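You operate a simulated robot arm through the tools that you are given. There is no shell and no other tool.

You are at the controls of a simulated two-armed robot. One attempt, no reset.

Task
Unpatch the amber lead and park it in a grey socket.
Fine: look which input holds it; mute that channel and pull its fader down before the plug is pulled; shut the lid; other leads, channels and controls stay.

It is judged by the outcome, as a careful person would: the job done as asked, and still so three seconds after it is handed in. It fails if anything else is knocked over, pushed out of place, dropped, spilled or broken. Lids that push on must go on centred and level and be pressed home; caps that screw on are set level and turned clockwise until they are tight.

Robot
Two 6-joint arms with two-finger grippers on one trunk that stands fixed in place. Base frame: the origin is at the foot of the trunk, x ahead of it, y to its left, z up. Units: mm, degrees, N and s.
The left shoulder is at [30, 178, 963], the right one opposite. With the tool pointing down near the work surface each hand reaches from about 460 to 840 mm from the base axis, measured 20 degrees to its own side. Payload 2.54 kg a hand.
Tool frame (each hand has its own): the origin (TCP) lies between the finger pads and is the grasp point; the fingertips stand 30 mm ahead of it; z points along the fingers, y is the line along which they close. Largest opening 116 mm; the body of the gripper starts 95 mm behind the TCP.
Orientation is that of the tool frame in the base frame, as a unit quaternion [w, x, y, z]. With the fingers straight down and closing along the base's y, the tool's x points along the base's -x, its y along +y and its z along -z.

Tools
- The arms move only by the tool drive_tool. It takes "left_rows", "right_rows" or both (then of equal length, played together; a hand with none holds still); each is a list of rows, each a list of 7 numbers: the shift along the tool's x, y, z in mm, then the turn, a rotation vector about the tool's x, y, z in degrees, then the opening, from 0 (shut) to 1 (fully open). In form: [[x, y, z, wx, wy, wz, jaw], ...]. A call has 1 to 20 rows; each row shifts and turns the commanded pose from where the row before left it, along the tool's axes as they then stand. A row lasts 0.2 s, in which the tool goes at most 50 mm and 8.6 degrees; a call with a longer step from one row to the next is refused whole, and so is a gripper value outside its range. Where a pose cannot be reached the arm comes as near as it can. A force on the tool above 60 N (or 10 N above the force at the start of the call, whichever is more), or a blocked arm, ends the call early, and 0.2 s more pass. The fingers move at their own pace (about 153 mm/s each) and stop on an object; they squeeze with about 31 N. The grip force told is the motor's: it shows also when the fingers shut on nothing. Time passes only in rows, and 0.2 s behind the last, so rows that do not move let the fingers close. The reply holds the time, the measured pose of the TCP, the force on the tool along the base axes, the opening and the grip force, in the units named above and with some noise, with the torque about the TCP (base axes, N m) and any sound that the robot's microphone picked up.
- Cameras (640 x 400 px; columns grow to the right, rows downward): "scene" is now at [44.2, 9.8, 1677.8]; the picture's right is [0.16, -0.99, 0.00], its down [-0.79, -0.13, -0.60] and it looks along [0.59, 0.10, -0.80] (base axes); focal length 312 px, centre (320, 200). "left" rides on the left gripper at [69, 15, -122] in its tool frame; the picture's right is [-0.21, 0.98, 0.00], its down [-0.83, -0.18, -0.53] and it looks along [-0.52, -0.11, 0.85] (tool axes); focal length 251 px, centre (320, 200). "right" rides on the right gripper at [69, -15, -122] in its tool frame; the picture's right is [0.22, 0.98, 0.00], its down [-0.83, 0.18, -0.53] and it looks along [-0.52, 0.12, 0.85] (tool axes); focal length 251 px, centre (320, 200). There is no depth. A picture from a camera that has moved, and an enlarged one, comes with that camera's place and axes in the base frame and with its lens.
- grab_frame(camera): a new picture of that camera. The clock stands still meanwhile.
- move_column(by): slides the trunk up (or, below 0, down) by that many mm; the arms and the scene camera ride with it, the base frame stays. It gives what a move gives, with no picture.
- head_to(pan, tilt): turns the head with the scene camera to pan (to the left, within 143 degrees either way) and tilt (down, from -29 to 69), counted from straight ahead of the robot. It gives what a move gives.
- zoom(camera, box): a new picture of the part [left, top, right, bottom] of that camera's present view, enlarged. The clock stands still meanwhile.
- finish_job(): hands the job in; it is judged then, once.

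Nothing tells you positions but the pictures and the camera data. Unless the task says otherwise, let go and move clear before handing in.

The tools are called after ">>>" by a JSON object that holds its "api" and its "payload". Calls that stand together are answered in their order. drive_tool: Moves the arms, as the interface text tells. Its arguments: {"type":"object","properties":{"left_rows":{"type":"array","items":{"type":"array","items":{"type":"number"}}},"right_rows":{"type":"array","items":{"type":"array","items":{"type":"number"}}}},"required":[]} The other tools are called the same way: move_column (by) slides the trunk up or down; head_to (pan, tilt) turns the head that bears the scene camera; grab_frame (camera) takes a picture; zoom (camera, box) takes an enlarged picture of a part of a camera's view; finish_job () hands the job in.

At the start:

```text
t: 0.0
left_ee_pos: [522.4, 231.2, 1172.6]
left_tcp_rot: [0.001, 0.0, 1.0, 0.0]
left_ft_force: [0.6, -0.3, 0.3]
left_torque: [-0.06, -0.01, -0.03]
left_grip_width: 115.8
left_finger_force: 0.1
right_ee_pos: [411.4, -194.2, 1149.4]
right_tcp_rot: [0.001, 0.001, 1.0, -0.001]
right_ft_force: [0.7, -0.6, 0.1]
right_torque: [0.02, 0.01, -0.01]
right_grip_width: 115.9
right_finger_force: 0.1
trunk travel left (down, up): [-175.0, 365.0]
head pan, tilt: [9.2, 53.2]
```

scene: 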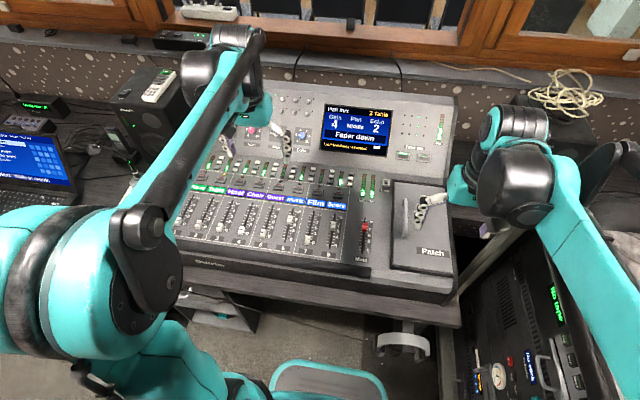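
right: 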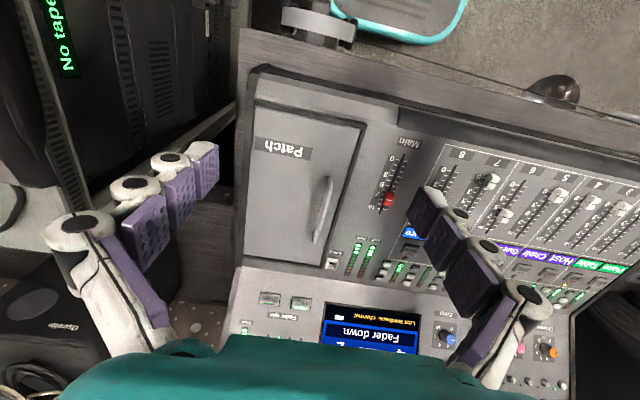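
left: 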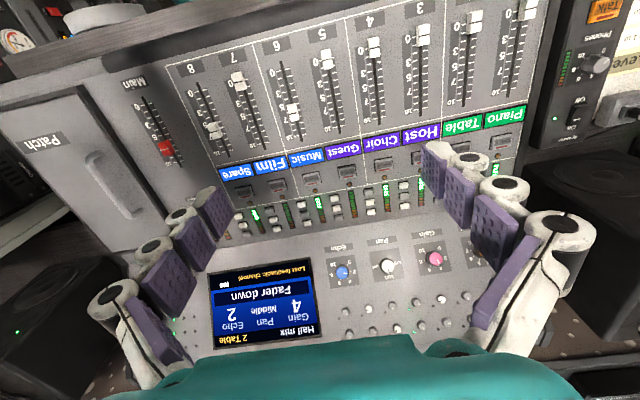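

I see a mixing desk with eight channel strips, a main fader, a display and a closed "Patch" lid on the right that probably covers the sockets. First I'll take closer pictures.

>>> {"api": "zoom", "payload": {"camera": "scene", "box": [160, 80, 480, 300]}}

>>> {"api": "zoom", "payload": {"camera": "left", "box": [100, 0, 560, 350]}}

>>> {"api": "zoom", "payload": {"camera": "right", "box": [220, 60, 640, 400]}}

```text
1.82 times, centred on (320, 190) of scene
camera zoom: at [44.2, 9.8, 1677.8], right [0.16, -0.99, 0.0], down [-0.79, -0.13, -0.6], along [0.59, 0.1, -0.8], focal length 567 px, centre (320, 218)
```

zoom: 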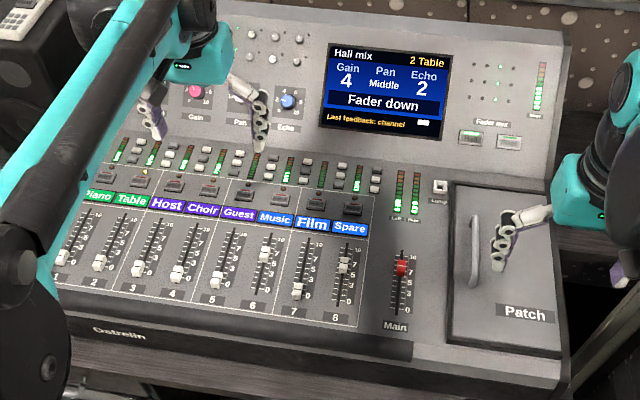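

```text
1.14 times, centred on (330, 175) of left
camera zoom: at [453.5, 246.3, 1296.4], right [0.22, 0.98, 0.0], down [0.82, -0.18, 0.54], along [0.52, -0.12, -0.84], focal length 287 px, centre (309, 229)
```

zoom: 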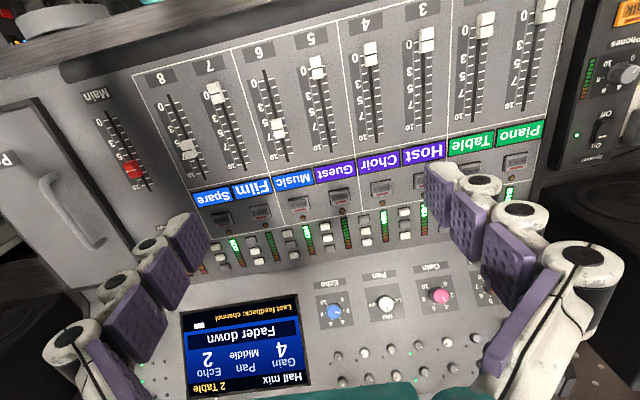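

```text
1.18 times, centred on (430, 230) of right
camera zoom: at [342.8, -208.9, 1271.3], right [-0.21, 0.98, 0.0], down [0.83, 0.18, 0.53], along [0.52, 0.11, -0.85], focal length 296 px, centre (191, 165)
```

zoom: 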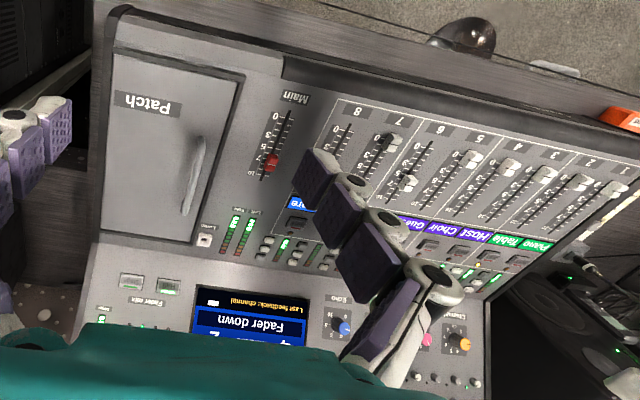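

The desk is clear now; I need finer detail of the display, the fader buttons and the lid.

>>> {"api": "zoom", "payload": {"camera": "scene", "box": [310, 90, 470, 190]}}

>>> {"api": "zoom", "payload": {"camera": "scene", "box": [340, 160, 480, 290]}}

>>> {"api": "zoom", "payload": {"camera": "scene", "box": [170, 140, 380, 280]}}

>>> {"api": "zoom", "payload": {"camera": "right", "box": [230, 60, 430, 200]}}

>>> {"api": "zoom", "payload": {"camera": "right", "box": [230, 200, 430, 350]}}

```text
4.00 times, centred on (390, 140) of scene
camera zoom: at [44.2, 9.8, 1677.8], right [0.16, -0.99, 0.0], down [-0.79, -0.13, -0.6], along [0.59, 0.1, -0.8], focal length 1247 px, centre (40, 440)
```

zoom: 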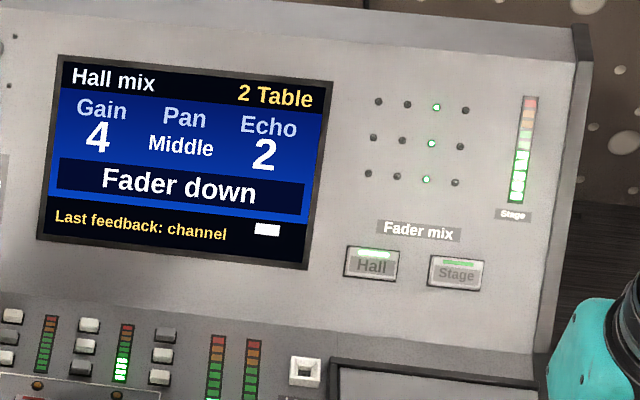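

```text
3.08 times, centred on (410, 225) of scene
camera zoom: at [44.2, 9.8, 1677.8], right [0.16, -0.99, 0.0], down [-0.79, -0.13, -0.6], along [0.59, 0.1, -0.8], focal length 960 px, centre (43, 123)
```

zoom: 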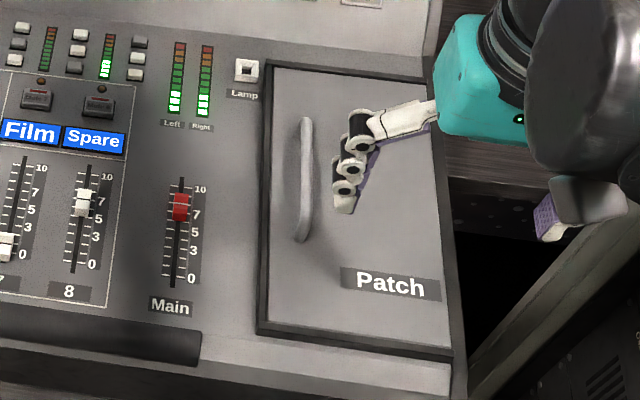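

```text
2.86 times, centred on (275, 210) of scene
camera zoom: at [44.2, 9.8, 1677.8], right [0.16, -0.99, 0.0], down [-0.79, -0.13, -0.6], along [0.59, 0.1, -0.8], focal length 891 px, centre (449, 171)
```

zoom: 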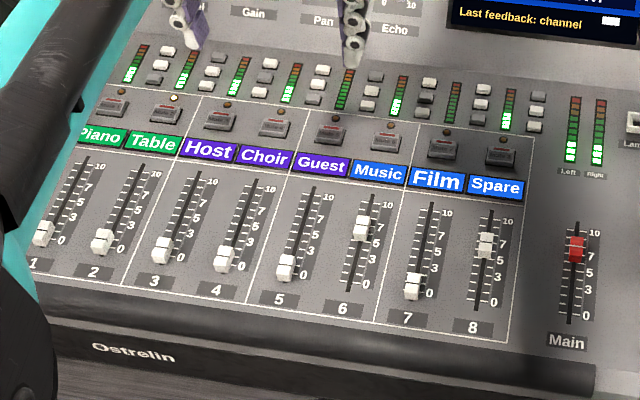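

```text
2.86 times, centred on (330, 130) of right
camera zoom: at [342.8, -208.9, 1271.3], right [-0.21, 0.98, 0.0], down [0.83, 0.18, 0.53], along [0.52, 0.11, -0.85], focal length 718 px, centre (291, 400)
```

zoom: 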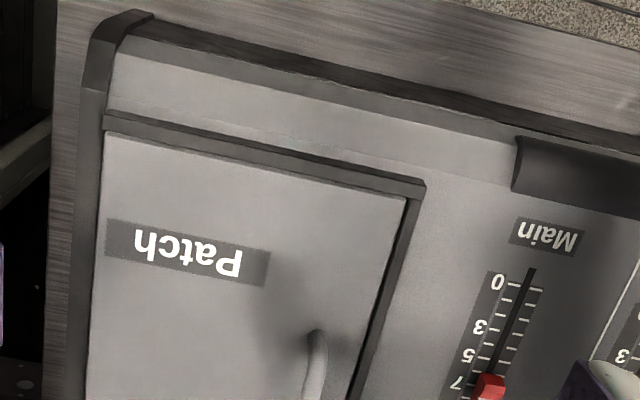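

```text
2.67 times, centred on (330, 275) of right
camera zoom: at [342.8, -208.9, 1271.3], right [-0.21, 0.98, 0.0], down [0.83, 0.18, 0.53], along [0.52, 0.11, -0.85], focal length 670 px, centre (293, 0)
```

zoom: 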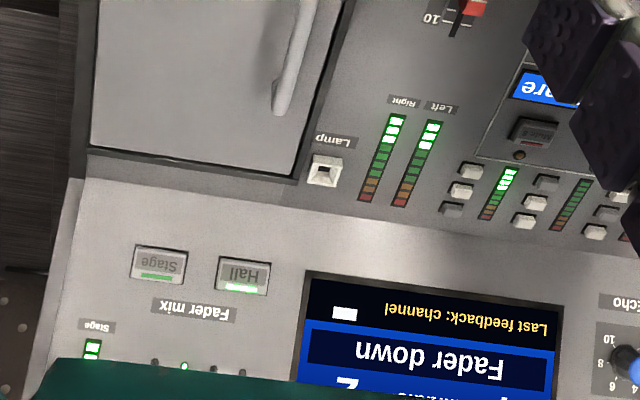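

The lid handle triangulates to about (582, -155, 914), and the desk slopes up away from me at roughly 15°. I'll move the right hand nearer for a closer view and pull the left hand back out of the way.

>>> {"api": "drive_tool", "payload": {"right_rows": [[-30, 8, 10, 0, 0, 0, 1], [-30, 8, 10, 0, 0, 0, 1], [-30, 8, 10, 0, 0, 0, 1], [0, 8, 10, 0, 0, 0, 1]], "left_rows": [[30, 20, -20, 0, 0, 0, 1], [30, 20, -20, 0, 0, 0, 1], [30, 20, -20, 0, 0, 0, 1], [0, 0, 0, 0, 0, 0, 1]]}}

>>> {"api": "grab_frame", "payload": {"camera": "right"}}

>>> {"api": "grab_frame", "payload": {"camera": "left"}}

>>> {"api": "grab_frame", "payload": {"camera": "scene"}}

```text
t: 1.0
left_ee_pos: [436.6, 289.3, 1235.0]
left_tcp_rot: [0.001, 0.001, 1.0, 0.0]
left_ft_force: [-0.3, 0.3, -0.4]
left_torque: [0.02, 0.03, 0.05]
left_grip_width: 115.9
left_finger_force: 0.1
right_ee_pos: [504.2, -161.5, 1109.9]
right_tcp_rot: [0.0, 0.001, 1.0, -0.001]
right_ft_force: [0.5, 0.4, -0.6]
right_torque: [-0.03, 0.02, 0.0]
right_grip_width: 116.0
right_finger_force: 0.1
trunk travel left (down, up): [-175.0, 365.0]
head pan, tilt: [9.2, 53.2]
```

```text
taken
camera right: at [435.3, -176.3, 1231.5], right [-0.21, 0.98, 0.0], down [0.83, 0.18, 0.53], along [0.52, 0.11, -0.85], focal length 251 px, centre (320, 200)
```

right: 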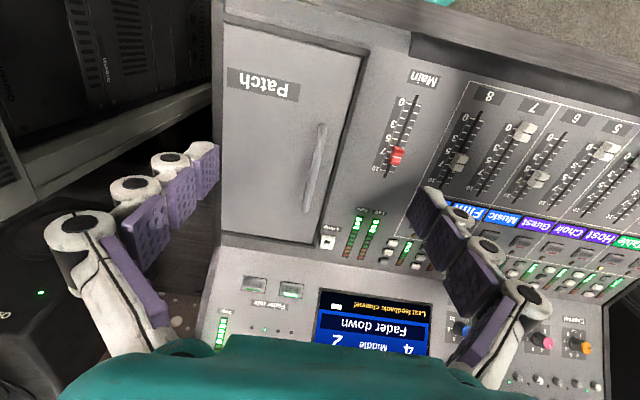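

```text
taken
camera left: at [366.2, 304.8, 1356.5], right [0.22, 0.98, 0.0], down [0.82, -0.18, 0.54], along [0.52, -0.12, -0.84], focal length 251 px, centre (320, 200)
```

left: 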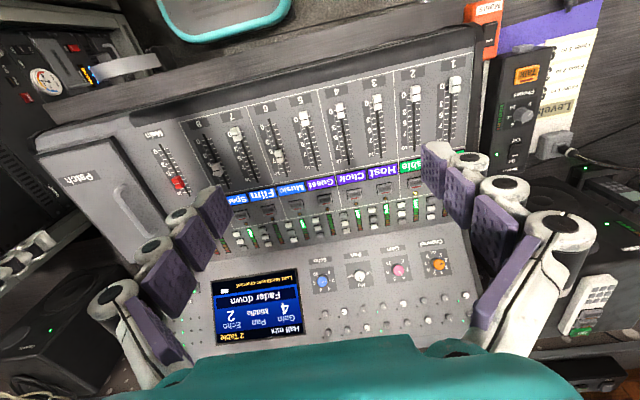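

```text
taken
camera scene: at [44.5, 9.5, 1677.8], right [0.16, -0.99, 0.0], down [-0.79, -0.13, -0.6], along [0.59, 0.1, -0.8], focal length 312 px, centre (320, 200)
```

scene: 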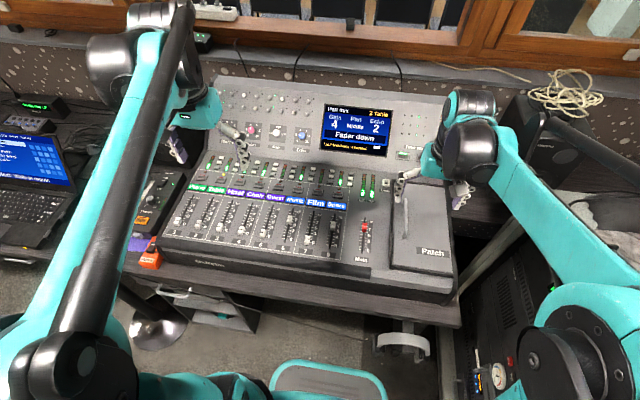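

The lid is closed, with its hinge probably on the right edge. Some notes lie to the left of the desk, and I'll read those before touching anything.

>>> {"api": "zoom", "payload": {"camera": "left", "box": [450, 0, 640, 160]}}

>>> {"api": "zoom", "payload": {"camera": "left", "box": [130, 60, 490, 260]}}

>>> {"api": "zoom", "payload": {"camera": "scene", "box": [100, 160, 260, 300]}}

>>> {"api": "zoom", "payload": {"camera": "right", "box": [210, 20, 430, 260]}}

```text
2.50 times, centred on (545, 80) of left
camera zoom: at [366.2, 304.8, 1356.5], right [0.22, 0.98, 0.0], down [0.82, -0.18, 0.54], along [0.52, -0.12, -0.84], focal length 629 px, centre (-242, 500)
```

zoom: 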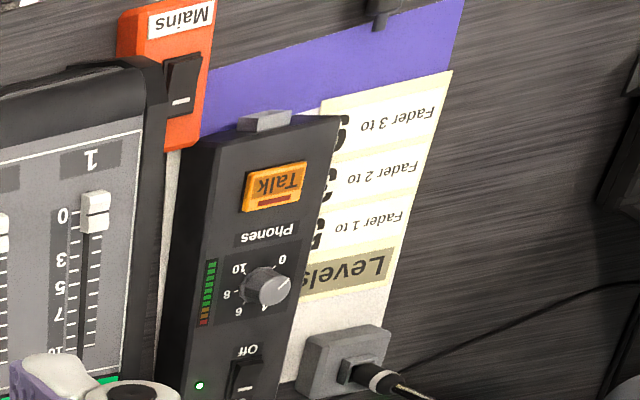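

```text
1.78 times, centred on (310, 160) of left
camera zoom: at [366.2, 304.8, 1356.5], right [0.22, 0.98, 0.0], down [0.82, -0.18, 0.54], along [0.52, -0.12, -0.84], focal length 447 px, centre (338, 271)
```

zoom: 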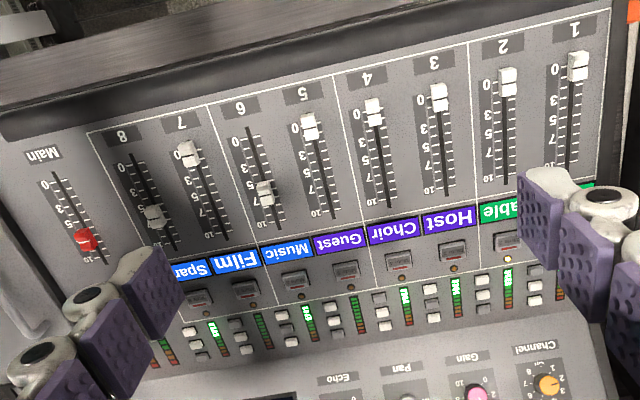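

```text
2.86 times, centred on (180, 230) of scene
camera zoom: at [44.5, 9.5, 1677.8], right [0.16, -0.99, 0.0], down [-0.79, -0.13, -0.6], along [0.59, 0.1, -0.8], focal length 891 px, centre (720, 114)
```

zoom: 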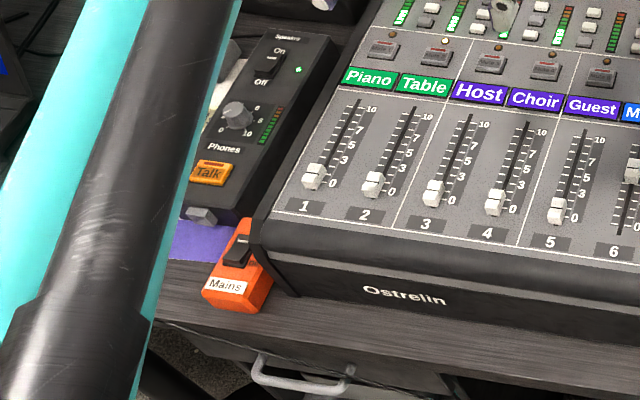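

```text
1.67 times, centred on (320, 140) of right
camera zoom: at [435.3, -176.3, 1231.5], right [-0.21, 0.98, 0.0], down [0.83, 0.18, 0.53], along [0.52, 0.11, -0.85], focal length 419 px, centre (320, 300)
```

zoom: 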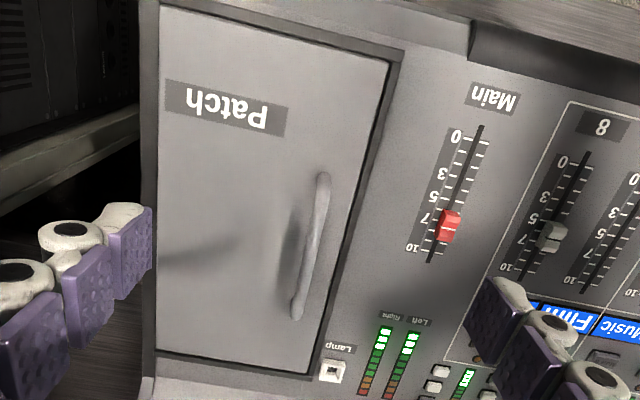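

The handle runs along x at y ≈ -155, rising from z ≈ 905 to 931. I'll pitch the right tool to match the desk slope and hover above the handle for a closer check.

>>> {"api": "drive_tool", "payload": {"right_rows": [[-20, 3, 25, 0, -6, 0, 0.8], [-20, 3, 25, 0, -6, 0, 0.6], [-10, 0, 25, 0, 0, 0, 0.6], [0, 0, 25, 0, 0, 0, 0.6], [0, 0, 0, 0, 0, 0, 0.6]]}}

>>> {"api": "grab_frame", "payload": {"camera": "right"}}

>>> {"api": "zoom", "payload": {"camera": "scene", "box": [340, 130, 500, 290]}}

```text
t: 2.2
left_ee_pos: [436.5, 289.6, 1235.2]
left_tcp_rot: [0.001, 0.001, 1.0, -0.001]
left_ft_force: [-0.1, -0.7, -0.7]
left_torque: [-0.03, -0.01, 0.0]
left_grip_width: 116.0
left_finger_force: 0.0
right_ee_pos: [565.4, -153.6, 1014.7]
right_tcp_rot: [0.104, 0.0, 0.995, 0.0]
right_ft_force: [-0.5, 0.8, -0.2]
right_torque: [-0.01, 0.02, 0.01]
right_grip_width: 69.5
right_finger_force: 0.2
trunk travel left (down, up): [-175.0, 365.0]
head pan, tilt: [9.2, 53.2]
```

```text
taken
camera right: at [473.0, -168.3, 1120.2], right [-0.21, 0.98, -0.05], down [0.7, 0.18, 0.69], along [0.69, 0.11, -0.72], focal length 251 px, centre (320, 200)
```

right: 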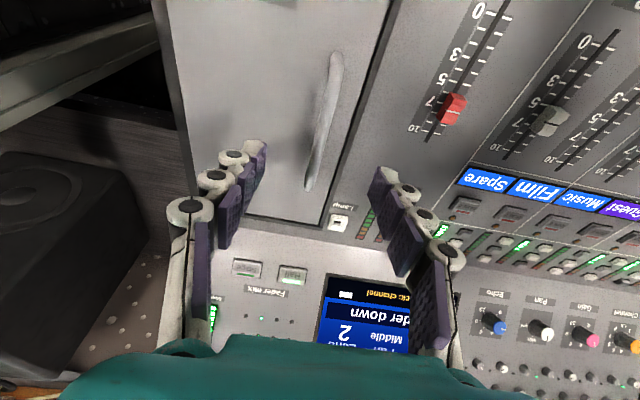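

```text
2.50 times, centred on (420, 210) of scene
camera zoom: at [44.1, 9.9, 1677.8], right [0.16, -0.99, 0.0], down [-0.79, -0.13, -0.6], along [0.59, 0.1, -0.8], focal length 780 px, centre (70, 175)
```

zoom: 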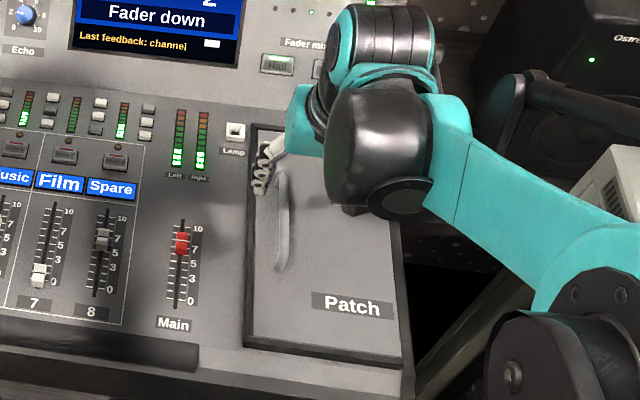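

The latest view puts the bar centre near (581, -155, 921) with a slope of about 12°, which matches my tool pitch. I'll narrow the jaws and come down over the bar in small steps, watching the force.

>>> {"api": "drive_tool", "payload": {"right_rows": [[0, -1, 20, 0, 0, 0, 0.38], [0, 0, 20, 0, 0, 0, 0.38], [0, 0, 15, 0, 0, 0, 0.38], [0, 0, 10, 0, 0, 0, 0.38], [0, 0, 5, 0, 0, 0, 0.38], [0, 0, 4, 0, 0, 0, 0.38], [0, 0, 0, 0, 0, 0, 0.38]]}}

>>> {"api": "grab_frame", "payload": {"camera": "right"}}

>>> {"api": "zoom", "payload": {"camera": "scene", "box": [360, 150, 480, 270]}}

```text
t: 3.8
left_ee_pos: [435.6, 289.0, 1233.9]
left_tcp_rot: [0.001, 0.0, 1.0, 0.0]
left_ft_force: [0.9, -0.1, -0.5]
left_torque: [0.0, 0.04, 0.02]
left_grip_width: 116.2
left_finger_force: 0.0
right_ee_pos: [580.2, -158.5, 942.6]
right_tcp_rot: [0.104, 0.0, 0.995, -0.001]
right_ft_force: [0.1, 0.1, -0.3]
right_torque: [0.01, -0.02, 0.03]
right_grip_width: 43.9
right_finger_force: 0.1
trunk travel left (down, up): [-175.0, 365.0]
head pan, tilt: [9.2, 53.2]
```

```text
taken
camera right: at [487.8, -172.6, 1047.4], right [-0.21, 0.98, -0.05], down [0.7, 0.18, 0.69], along [0.69, 0.11, -0.72], focal length 251 px, centre (320, 200)
```

right: 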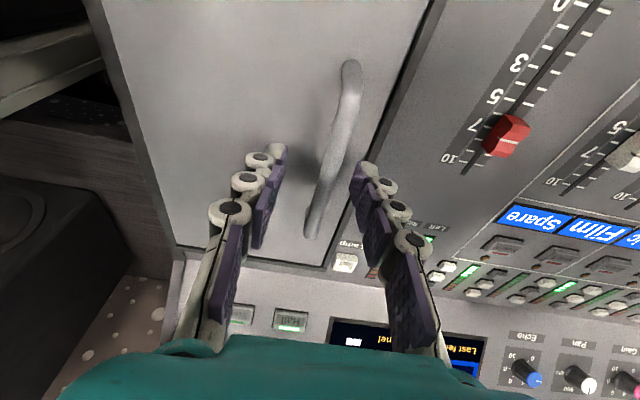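

```text
3.33 times, centred on (420, 210) of scene
camera zoom: at [44.2, 9.8, 1677.8], right [0.16, -0.99, 0.0], down [-0.79, -0.13, -0.6], along [0.59, 0.1, -0.8], focal length 1040 px, centre (-13, 167)
```

zoom: 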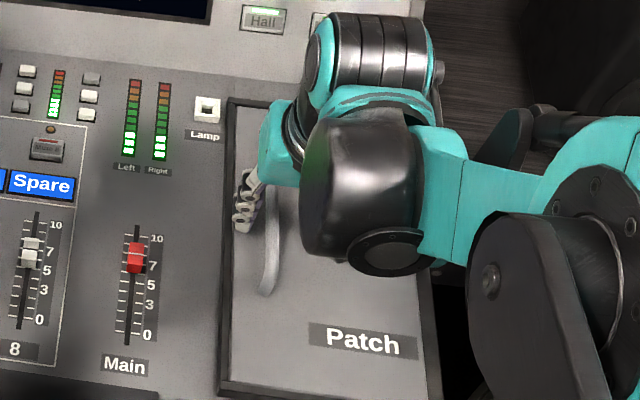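

The fingers straddle the bar but sit about 4 mm too far to the right, with the TCP about 20 mm above the bar. I'll shift left, lower a little more and close gently.

>>> {"api": "drive_tool", "payload": {"right_rows": [[0, 3.5, 4, 0, 0, 0, 0.38], [0, 0, 4, 0, 0, 0, 0.38], [0, 0, 2, 0, 0, 0, 0.38], [0, 0, 0, 0, 0, 0, 0.2], [0, 0, 0, 0, 0, 0, 0.0], [0, 0, 0, 0, 0, 0, 0.0]]}}

>>> {"api": "grab_frame", "payload": {"camera": "right"}}

```text
t: 5.2
left_ee_pos: [435.4, 290.4, 1233.2]
left_tcp_rot: [0.001, 0.0, 1.0, 0.0]
left_ft_force: [0.0, -0.1, -0.4]
left_torque: [0.03, -0.02, 0.01]
left_grip_width: 116.1
left_finger_force: 0.0
right_ee_pos: [581.9, -154.7, 932.1]
right_tcp_rot: [0.105, 0.0, 0.994, -0.001]
right_ft_force: [-0.2, 0.1, -1.3]
right_torque: [0.0, -0.04, 0.03]
right_grip_width: 9.5
right_finger_force: 37.1
trunk travel left (down, up): [-175.0, 365.0]
head pan, tilt: [9.2, 53.2]
```

```text
taken
camera right: at [489.7, -169.4, 1037.6], right [-0.21, 0.98, -0.05], down [0.7, 0.18, 0.69], along [0.69, 0.11, -0.72], focal length 251 px, centre (320, 200)
```

right: 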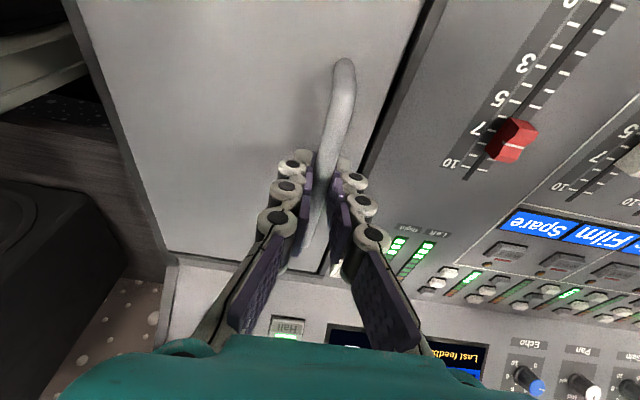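

The bar is gripped at 9.5 mm. Before lifting I need a better look at the right edge to place the hinge axis.

>>> {"api": "zoom", "payload": {"camera": "right", "box": [50, 0, 300, 280]}}

>>> {"api": "zoom", "payload": {"camera": "scene", "box": [380, 200, 480, 300]}}

```text
1.43 times, centred on (175, 140) of right
camera zoom: at [489.7, -169.4, 1037.6], right [-0.21, 0.98, -0.05], down [0.7, 0.18, 0.69], along [0.69, 0.11, -0.72], focal length 359 px, centre (527, 286)
```

zoom: 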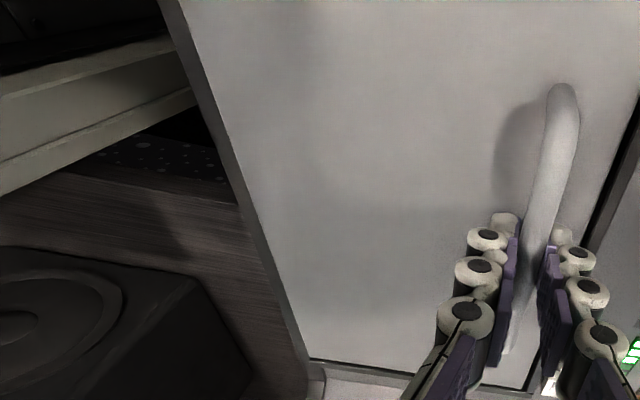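

```text
4.00 times, centred on (430, 250) of scene
camera zoom: at [44.3, 9.7, 1677.8], right [0.16, -0.99, 0.0], down [-0.79, -0.13, -0.6], along [0.59, 0.1, -0.8], focal length 1247 px, centre (-120, 0)
```

zoom: 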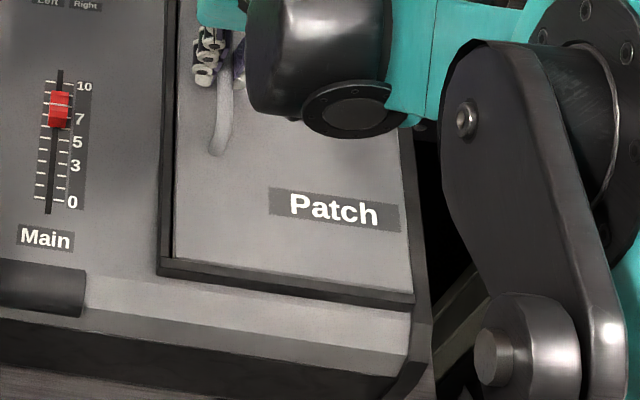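

I put the hinge at y ≈ -291, about 136 mm from the bar. I'll lift the lid a few degrees along the hinge arc and check the forces.

>>> {"api": "drive_tool", "payload": {"right_rows": [[0, -1.4, -4.7, -2, 0, 0, 0], [0, -1.4, -4.7, -2, 0, 0, 0], [0, -3.0, -9.4, -4, 0, 0, 0], [0, 0, 0, 0, 0, 0, 0]]}}

>>> {"api": "zoom", "payload": {"camera": "scene", "box": [340, 150, 500, 290]}}

>>> {"api": "grab_frame", "payload": {"camera": "right"}}

```text
t: 6.2
left_ee_pos: [439.2, 289.5, 1232.8]
left_tcp_rot: [-0.001, 0.001, 1.0, 0.0]
left_ft_force: [-0.5, 0.3, 0.2]
left_torque: [-0.01, -0.04, 0.0]
left_grip_width: 116.0
left_finger_force: 0.1
right_ee_pos: [580.3, -161.9, 949.2]
right_tcp_rot: [0.105, -0.007, 0.992, 0.07]
right_ft_force: [12.9, 0.7, -24.1]
right_torque: [-0.07, -0.33, -0.51]
right_grip_width: 10.5
right_finger_force: 37.9
trunk travel left (down, up): [-175.0, 365.0]
head pan, tilt: [9.2, 53.2]
```

```text
2.86 times, centred on (420, 220) of scene
camera zoom: at [49.0, 9.7, 1677.7], right [0.16, -0.99, 0.0], down [-0.79, -0.13, -0.6], along [0.59, 0.1, -0.8], focal length 891 px, centre (34, 143)
```

zoom: 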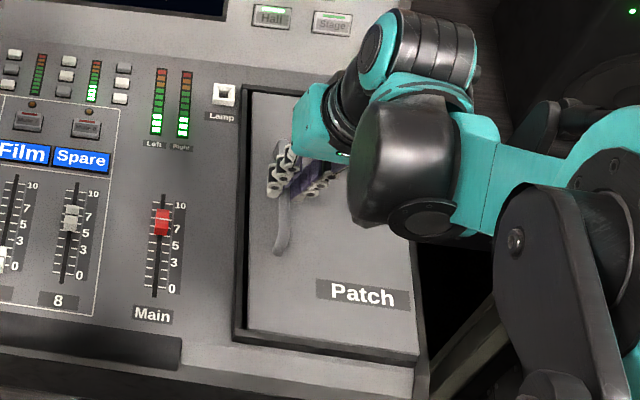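

```text
taken
camera right: at [488.8, -193.2, 1051.1], right [-0.24, 0.97, 0.09], down [0.69, 0.11, 0.71], along [0.68, 0.23, -0.7], focal length 251 px, centre (320, 200)
```

right: 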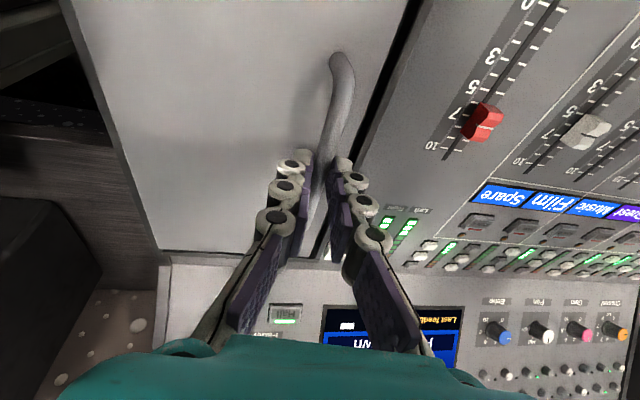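

The lid appears to be lifting with the hand, at about 27 N, which could be a stiff hinge. I'll carry on along the arc in small steps and watch the trend.

>>> {"api": "drive_tool", "payload": {"right_rows": [[0, -3.0, -9.4, -4, 0, 0, 0], [0, -3.0, -9.4, -4, 0, 0, 0], [0, 0, 0, 0, 0, 0, 0]]}}

>>> {"api": "zoom", "payload": {"camera": "scene", "box": [340, 150, 500, 290]}}

>>> {"api": "grab_frame", "payload": {"camera": "right"}}

```text
t: 7.0
left_ee_pos: [435.1, 291.0, 1235.0]
left_tcp_rot: [0.001, 0.001, 1.0, 0.0]
left_ft_force: [0.3, -0.7, 0.7]
left_torque: [0.0, -0.04, -0.02]
left_grip_width: 116.2
left_finger_force: 0.0
right_ee_pos: [572.8, -169.8, 967.4]
right_tcp_rot: [0.104, -0.014, 0.985, 0.139]
right_ft_force: [-0.1, -0.2, 0.0]
right_torque: [-0.03, 0.0, -0.02]
right_grip_width: 0.0
right_finger_force: 28.0
trunk travel left (down, up): [-175.0, 365.0]
head pan, tilt: [9.2, 53.2]
```

```text
2.86 times, centred on (420, 220) of scene
camera zoom: at [43.6, 10.3, 1677.9], right [0.16, -0.99, 0.0], down [-0.79, -0.13, -0.6], along [0.59, 0.1, -0.8], focal length 891 px, centre (34, 143)
```

zoom: 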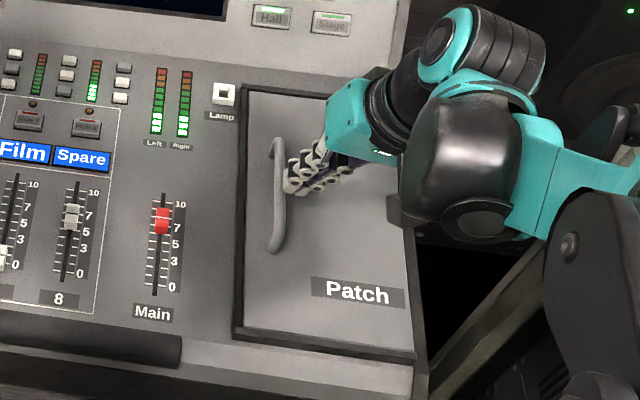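

```text
taken
camera right: at [482.5, -217.4, 1063.8], right [-0.27, 0.94, 0.22], down [0.69, 0.03, 0.72], along [0.67, 0.34, -0.66], focal length 251 px, centre (320, 200)
```

right: 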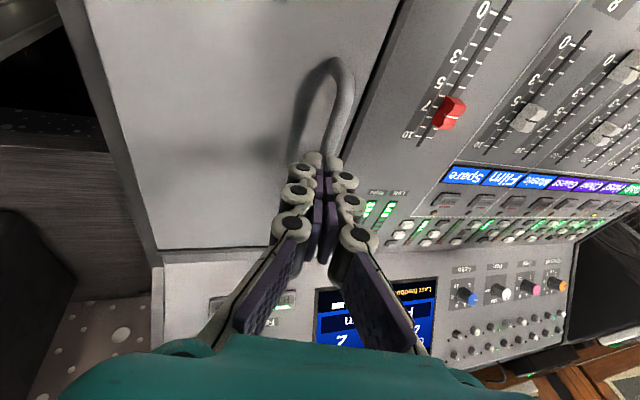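

The fingers slipped off the bar and the lid is back in its closed position. I need to understand how it moves, so I'll back the hand off and look at the lid edges.

>>> {"api": "drive_tool", "payload": {"right_rows": [[0, 0, -25, 4, 0, 0, 0.2], [0, 0, -25, 4, 0, 0, 0.3], [0, -20, -20, 4, 0, 0, 0.4], [30, -40, -10, 4, 0, 0, 0.4], [30, -30, -10, 0, 0, 0, 0.4]]}}

>>> {"api": "zoom", "payload": {"camera": "scene", "box": [370, 160, 490, 290]}}

>>> {"api": "grab_frame", "payload": {"camera": "right"}}

```text
refused: row 4 steps farther than a row can; nothing moved
```

```text
3.08 times, centred on (430, 225) of scene
camera zoom: at [43.6, 10.3, 1677.9], right [0.16, -0.99, 0.0], down [-0.79, -0.13, -0.6], along [0.59, 0.1, -0.8], focal length 960 px, centre (-18, 123)
```

zoom: 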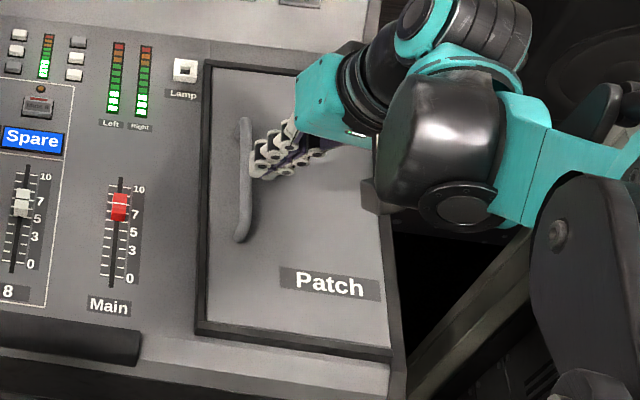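

```text
taken
camera right: at [482.5, -217.4, 1063.8], right [-0.27, 0.94, 0.22], down [0.69, 0.03, 0.72], along [0.67, 0.34, -0.66], focal length 251 px, centre (320, 200)
```

right: 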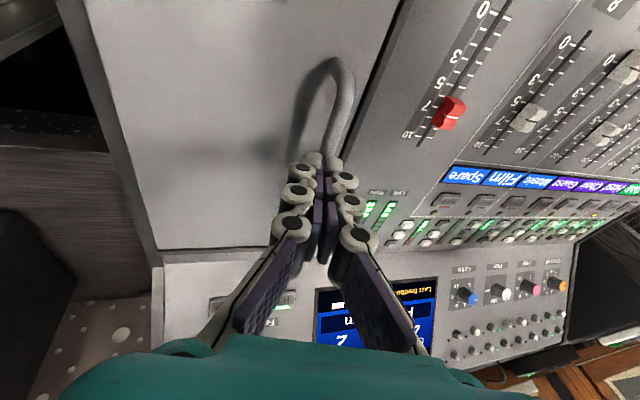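

That move was refused because one step was too long. I'll retreat in shorter steps and look again.

>>> {"api": "drive_tool", "payload": {"right_rows": [[0, 0, -25, 4, 0, 0, 0.2], [0, 0, -25, 4, 0, 0, 0.3], [0, -20, -20, 4, 0, 0, 0.4], [20, -30, -10, 4, 0, 0, 0.4], [20, -30, -10, 0, 0, 0, 0.4], [20, -30, -10, 0, 0, 0, 0.4]]}}

>>> {"api": "zoom", "payload": {"camera": "scene", "box": [370, 160, 490, 290]}}

>>> {"api": "grab_frame", "payload": {"camera": "right"}}

```text
t: 8.4
left_ee_pos: [435.9, 289.4, 1234.0]
left_tcp_rot: [0.001, 0.001, 1.0, 0.0]
left_ft_force: [0.1, -0.2, 0.5]
left_torque: [0.0, -0.03, 0.0]
left_grip_width: 115.8
left_finger_force: 0.0
right_ee_pos: [493.6, -298.0, 1046.3]
right_tcp_rot: [0.105, 0.0, 0.994, -0.001]
right_ft_force: [0.4, 0.1, -0.5]
right_torque: [0.0, 0.01, 0.03]
right_grip_width: 46.1
right_finger_force: 0.0
trunk travel left (down, up): [-175.0, 365.0]
head pan, tilt: [9.2, 53.2]
```

```text
3.08 times, centred on (430, 225) of scene
camera zoom: at [43.3, 9.1, 1677.8], right [0.16, -0.99, 0.0], down [-0.79, -0.13, -0.6], along [0.59, 0.1, -0.8], focal length 960 px, centre (-18, 123)
```

zoom: 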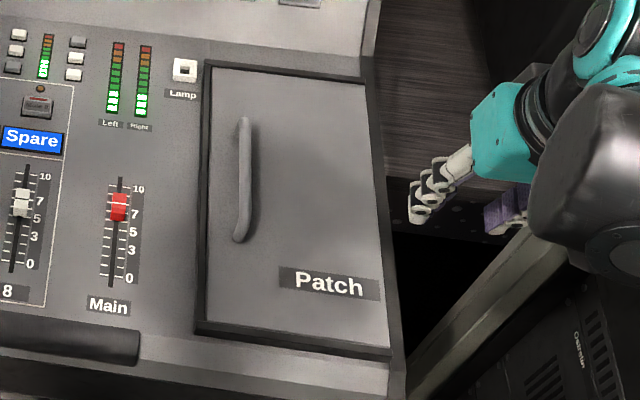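

```text
taken
camera right: at [401.1, -312.4, 1152.0], right [-0.21, 0.98, -0.05], down [0.7, 0.18, 0.69], along [0.69, 0.11, -0.72], focal length 251 px, centre (320, 200)
```

right: 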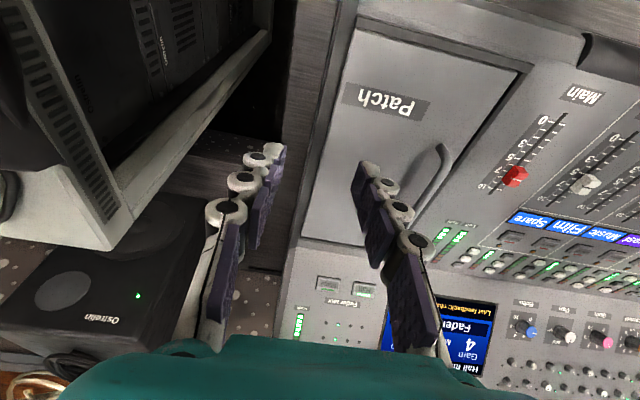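

The lid lies flat and closed, and frame-like strips show on only three of its sides. During the lift its label moved about 5 mm to the right without rising, and there was no sideways resistance, so it may slide to the right instead of hinging. I'll take the bar again and try a gentle sideways pull.

>>> {"api": "drive_tool", "payload": {"right_rows": [[-15, 36, 5, 0, 0, 0, 0.4], [-15, 36, 5, 0, 0, 0, 0.4], [-15, 36, 5, 0, 0, 0, 0.4], [-14.5, 35, 5, 0, 0, 0, 0.4], [0, 0, 25, 0, 0, 0, 0.38], [0, 0, 25, 0, 0, 0, 0.36], [0, 0, 25, 0, 0, 0, 0.34], [0, 0, 0, 0, 0, 0, 0.34]]}}

>>> {"api": "grab_frame", "payload": {"camera": "right"}}

```text
t: 10.2
left_ee_pos: [435.7, 290.5, 1233.4]
left_tcp_rot: [0.002, 0.001, 1.0, 0.0]
left_ft_force: [0.7, -0.5, 0.2]
left_torque: [0.0, -0.03, 0.01]
left_grip_width: 116.1
left_finger_force: 0.1
right_ee_pos: [576.2, -151.4, 967.0]
right_tcp_rot: [0.105, 0.0, 0.994, -0.001]
right_ft_force: [0.5, -0.3, -0.1]
right_torque: [-0.02, -0.03, 0.03]
right_grip_width: 39.5
right_finger_force: 0.0
trunk travel left (down, up): [-175.0, 365.0]
head pan, tilt: [9.2, 53.2]
```

```text
taken
camera right: at [483.7, -165.3, 1072.0], right [-0.21, 0.98, -0.05], down [0.7, 0.18, 0.69], along [0.69, 0.11, -0.72], focal length 251 px, centre (320, 200)
```

right: 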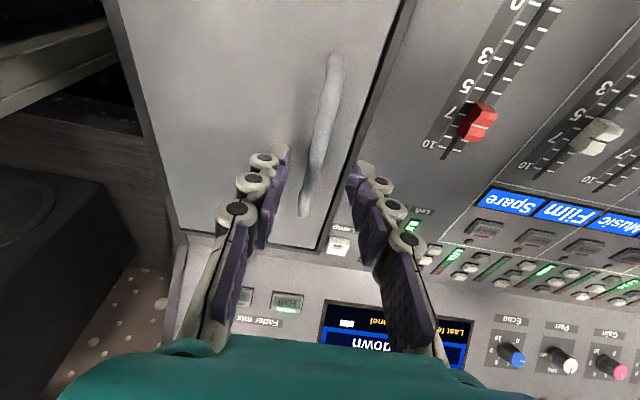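

>>> {"api": "drive_tool", "payload": {"right_rows": [[0, -3.5, 18, 0, 0, 0, 0.34], [0, 0, 10, 0, 0, 0, 0.34], [0, 0, 5, 0, 0, 0, 0.34], [0, 0, 3, 0, 0, 0, 0.34], [0, 0, 2, 0, 0, 0, 0.34], [0, 0, 0, 0, 0, 0, 0.0], [0, 0, 0, 0, 0, 0, 0.0]]}}

>>> {"api": "grab_frame", "payload": {"camera": "right"}}

```text
t: 11.8
left_ee_pos: [436.4, 289.6, 1235.2]
left_tcp_rot: [0.001, 0.0, 1.0, 0.0]
left_ft_force: [0.2, -0.7, 0.2]
left_torque: [-0.04, -0.01, 0.0]
left_grip_width: 116.1
left_finger_force: 0.1
right_ee_pos: [583.7, -156.2, 927.7]
right_tcp_rot: [0.106, 0.0, 0.994, -0.001]
right_ft_force: [1.2, 0.1, -0.6]
right_torque: [-0.02, 0.01, 0.0]
right_grip_width: 9.4
right_finger_force: 36.5
trunk travel left (down, up): [-175.0, 365.0]
head pan, tilt: [9.2, 53.2]
```

```text
taken
camera right: at [490.4, -170.5, 1033.6], right [-0.21, 0.98, -0.05], down [0.7, 0.18, 0.69], along [0.69, 0.11, -0.72], focal length 251 px, centre (320, 200)
```

right: 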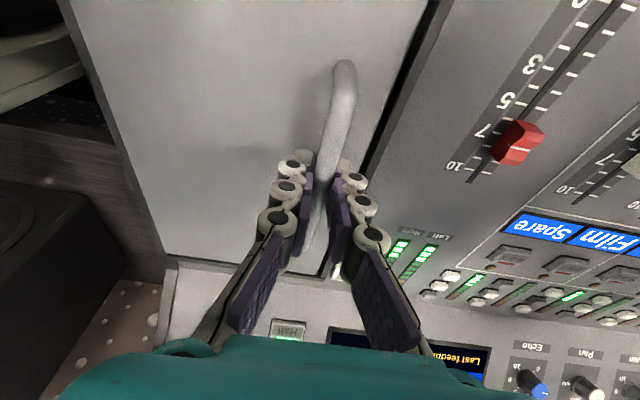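

Gripped again, a little deeper. Now I'll pull gently toward -y (to the right) in small steps.

>>> {"api": "drive_tool", "payload": {"right_rows": [[0, -4, 0, 0, 0, 0, 0], [0, -4, 0, 0, 0, 0, 0], [0, 0, 0, 0, 0, 0, 0]]}}

>>> {"api": "zoom", "payload": {"camera": "scene", "box": [370, 160, 490, 290]}}

>>> {"api": "grab_frame", "payload": {"camera": "right"}}

```text
t: 12.6
left_ee_pos: [435.7, 289.4, 1234.8]
left_tcp_rot: [0.0, 0.002, 1.0, 0.001]
left_ft_force: [0.8, -0.3, 0.2]
left_torque: [-0.01, 0.0, 0.01]
left_grip_width: 116.0
left_finger_force: 0.0
right_ee_pos: [582.6, -163.5, 928.2]
right_tcp_rot: [0.105, 0.002, 0.995, 0.0]
right_ft_force: [0.5, -0.5, -0.5]
right_torque: [0.04, 0.05, 0.01]
right_grip_width: 9.6
right_finger_force: 36.8
trunk travel left (down, up): [-175.0, 365.0]
head pan, tilt: [9.2, 53.2]
```

```text
3.08 times, centred on (430, 225) of scene
camera zoom: at [44.4, 9.8, 1677.8], right [0.16, -0.99, 0.0], down [-0.79, -0.13, -0.6], along [0.59, 0.1, -0.8], focal length 960 px, centre (-18, 123)
```

zoom: 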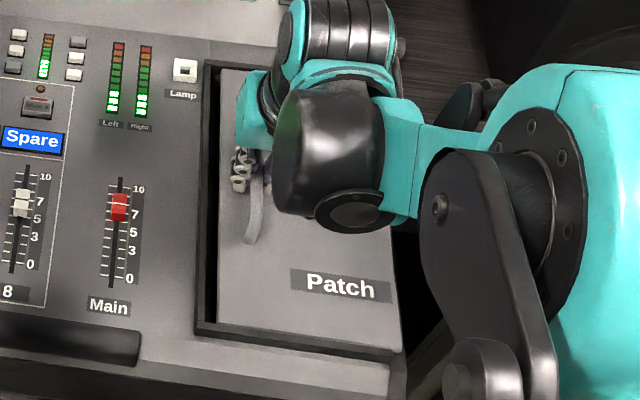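

```text
taken
camera right: at [490.4, -178.2, 1033.6], right [-0.21, 0.98, -0.05], down [0.7, 0.18, 0.69], along [0.69, 0.11, -0.72], focal length 251 px, centre (320, 200)
```

right: 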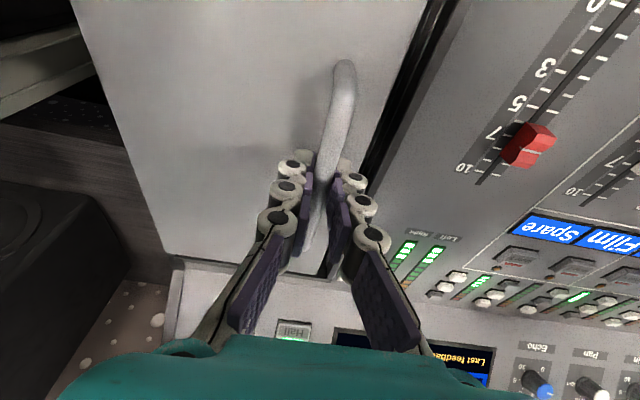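

It's a sliding lid and it moves right freely. I'll keep sliding it in steps, watching the force and what appears underneath.

>>> {"api": "drive_tool", "payload": {"right_rows": [[0, -10, 0, 0, 0, 0, 0], [0, -12, 0, 0, 0, 0, 0], [0, -12, 0, 0, 0, 0, 0], [0, -12, 0, 0, 0, 0, 0], [0, -12, 0, 0, 0, 0, 0], [0, 0, 0, 0, 0, 0, 0]]}}

>>> {"api": "zoom", "payload": {"camera": "scene", "box": [370, 160, 490, 290]}}

>>> {"api": "grab_frame", "payload": {"camera": "right"}}

```text
t: 14.0
left_ee_pos: [438.0, 288.7, 1233.0]
left_tcp_rot: [0.0, 0.001, 1.0, 0.0]
left_ft_force: [0.5, -0.7, 0.3]
left_torque: [0.01, 0.05, -0.03]
left_grip_width: 116.0
left_finger_force: 0.1
right_ee_pos: [582.5, -222.7, 930.0]
right_tcp_rot: [0.102, 0.0, 0.995, 0.0]
right_ft_force: [-5.1, 0.0, -35.7]
right_torque: [0.0, 0.23, 0.01]
right_grip_width: 9.6
right_finger_force: 36.9
trunk travel left (down, up): [-175.0, 365.0]
head pan, tilt: [9.2, 53.2]
```

```text
3.08 times, centred on (430, 225) of scene
camera zoom: at [47.3, 8.5, 1677.5], right [0.16, -0.99, 0.0], down [-0.79, -0.13, -0.6], along [0.59, 0.1, -0.8], focal length 960 px, centre (-18, 123)
```

zoom: 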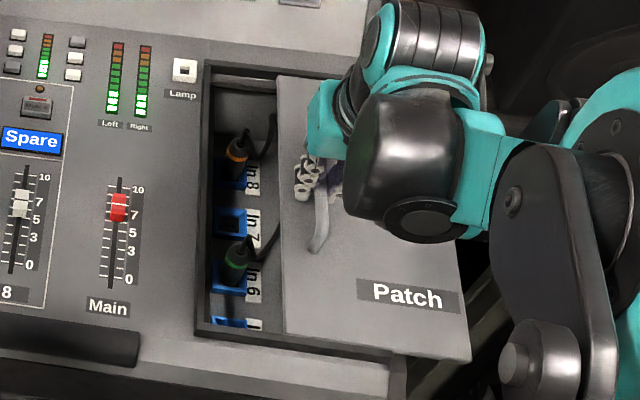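

```text
taken
camera right: at [490.8, -237.6, 1034.1], right [-0.21, 0.98, -0.04], down [0.7, 0.18, 0.69], along [0.68, 0.11, -0.72], focal length 251 px, centre (320, 200)
```

right: 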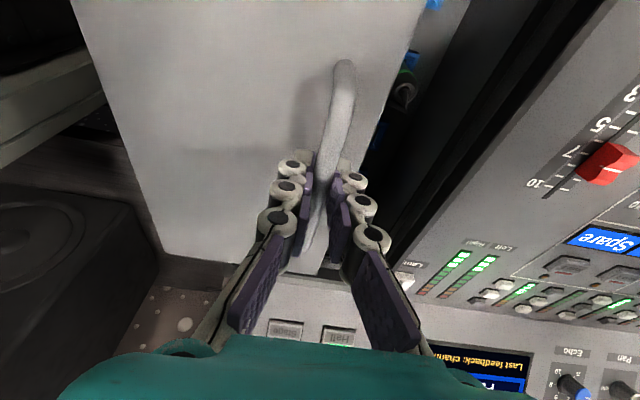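

Sliding reveals a column of blue sockets: In 8 has an orange-ringed plug, In 7 is empty and In 6 is green. A downward load of 36 N has built up, so I'll lower slightly to relieve it before going on.

>>> {"api": "drive_tool", "payload": {"right_rows": [[0, 0, 1, 0, 0, 0, 0], [0, 0, 1, 0, 0, 0, 0], [0, 0, 0, 0, 0, 0, 0]]}}

```text
t: 14.8
left_ee_pos: [435.9, 290.0, 1234.8]
left_tcp_rot: [0.001, 0.001, 1.0, -0.001]
left_ft_force: [0.2, -0.4, 0.3]
left_torque: [0.02, -0.03, 0.05]
left_grip_width: 116.0
left_finger_force: 0.1
right_ee_pos: [583.1, -221.2, 927.3]
right_tcp_rot: [0.106, -0.001, 0.994, 0.0]
right_ft_force: [4.9, -0.2, 9.0]
right_torque: [0.02, 0.5, -0.01]
right_grip_width: 9.3
right_finger_force: 37.1
trunk travel left (down, up): [-175.0, 365.0]
head pan, tilt: [9.2, 53.2]
```

>>> {"api": "drive_tool", "payload": {"right_rows": [[0, -10, -0.2, 0, 0, 0, 0], [0, -10, 0, 0, 0, 0, 0], [0, -10, 0, 0, 0, 0, 0], [0, 0, 0, 0, 0, 0, 0]]}}

>>> {"api": "zoom", "payload": {"camera": "scene", "box": [370, 160, 490, 290]}}

```text
t: 15.8
left_ee_pos: [436.2, 290.9, 1234.8]
left_tcp_rot: [0.001, 0.001, 1.0, -0.001]
left_ft_force: [0.3, -1.2, 0.3]
left_torque: [-0.02, -0.03, 0.0]
left_grip_width: 115.8
left_finger_force: 0.2
right_ee_pos: [582.4, -252.3, 928.2]
right_tcp_rot: [0.106, 0.0, 0.994, -0.001]
right_ft_force: [16.5, -0.2, 25.8]
right_torque: [0.0, -0.64, 0.05]
right_grip_width: 9.5
right_finger_force: 36.6
trunk travel left (down, up): [-175.0, 365.0]
head pan, tilt: [9.2, 53.2]
```

```text
3.08 times, centred on (430, 225) of scene
camera zoom: at [44.0, 11.1, 1677.9], right [0.16, -0.99, 0.0], down [-0.79, -0.13, -0.6], along [0.59, 0.1, -0.8], focal length 960 px, centre (-18, 123)
```

zoom: 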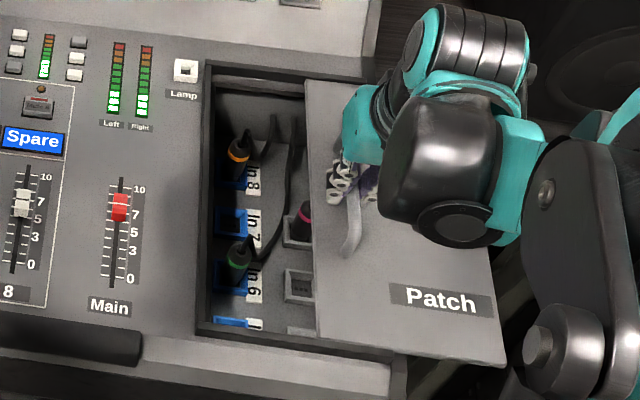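

A second column of grey sockets is appearing: one holds a pink lead and one is empty. I'll relieve the load slightly and keep sliding.

>>> {"api": "drive_tool", "payload": {"right_rows": [[-0.5, -5, -1, 0, 0, 0, 0], [0, -10, 0, 0, 0, 0, 0], [0, -10, 0, 0, 0, 0, 0], [0, -5, 0, 0, 0, 0, 0], [0, 0, 0, 0, 0, 0, 0]]}}

>>> {"api": "zoom", "payload": {"camera": "scene", "box": [370, 160, 490, 290]}}

```text
t: 17.0
left_ee_pos: [436.1, 289.6, 1236.4]
left_tcp_rot: [0.002, 0.001, 1.0, 0.0]
left_ft_force: [0.1, 0.0, 0.5]
left_torque: [0.01, 0.02, -0.02]
left_grip_width: 116.1
left_finger_force: 0.1
right_ee_pos: [582.5, -281.3, 928.0]
right_tcp_rot: [0.103, 0.0, 0.995, 0.0]
right_ft_force: [-9.0, -0.9, -6.6]
right_torque: [-0.03, 0.16, 0.03]
right_grip_width: 9.1
right_finger_force: 36.3
trunk travel left (down, up): [-175.0, 365.0]
head pan, tilt: [9.2, 53.2]
```

```text
3.08 times, centred on (430, 225) of scene
camera zoom: at [43.5, 9.4, 1677.7], right [0.16, -0.99, 0.0], down [-0.79, -0.13, -0.6], along [0.59, 0.1, -0.8], focal length 960 px, centre (-18, 123)
```

zoom: 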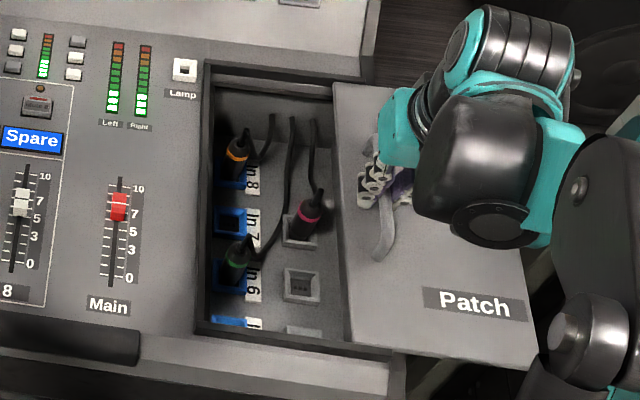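

>>> {"api": "drive_tool", "payload": {"right_rows": [[0, -8, 0, 0, 0, 0, 0], [0, -8, 0, 0, 0, 0, 0], [0, -6, 0, 0, 0, 0, 0], [0, 0, 0, 0, 0, 0, 0]]}}

>>> {"api": "zoom", "payload": {"camera": "scene", "box": [370, 160, 490, 290]}}

>>> {"api": "grab_frame", "payload": {"camera": "right"}}

```text
t: 18.0
left_ee_pos: [435.1, 290.1, 1234.0]
left_tcp_rot: [0.001, 0.001, 1.0, 0.0]
left_ft_force: [0.0, -0.1, -0.5]
left_torque: [0.01, -0.04, 0.01]
left_grip_width: 116.0
left_finger_force: 0.2
right_ee_pos: [582.4, -304.2, 928.9]
right_tcp_rot: [0.105, 0.001, 0.994, -0.001]
right_ft_force: [-6.8, 0.0, 1.0]
right_torque: [0.03, 0.41, 0.04]
right_grip_width: 9.4
right_finger_force: 36.8
trunk travel left (down, up): [-175.0, 365.0]
head pan, tilt: [9.2, 53.2]
```

```text
3.08 times, centred on (430, 225) of scene
camera zoom: at [43.3, 9.8, 1677.9], right [0.16, -0.99, 0.0], down [-0.79, -0.13, -0.6], along [0.59, 0.1, -0.8], focal length 960 px, centre (-18, 123)
```

zoom: 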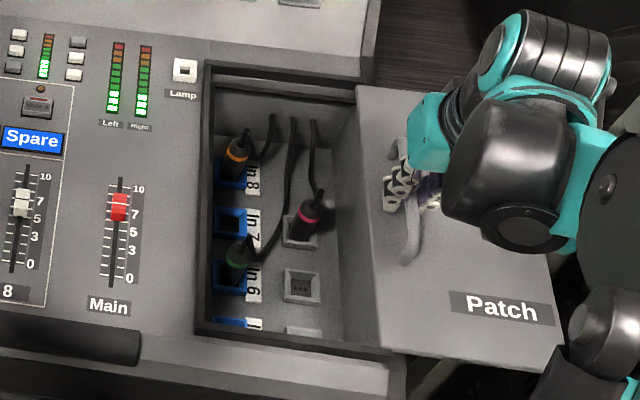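

```text
taken
camera right: at [490.2, -319.3, 1033.5], right [-0.21, 0.98, -0.05], down [0.7, 0.18, 0.69], along [0.69, 0.11, -0.72], focal length 251 px, centre (320, 200)
```

right: 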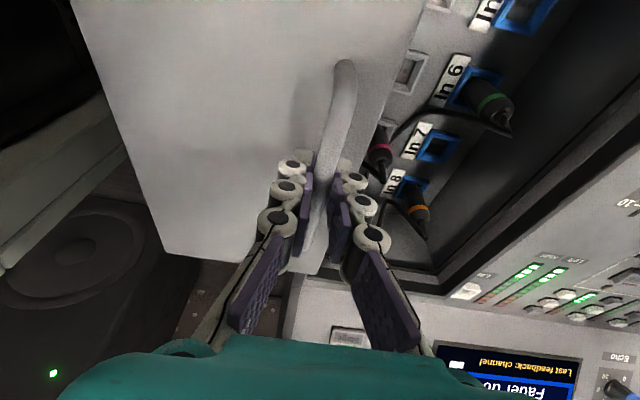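

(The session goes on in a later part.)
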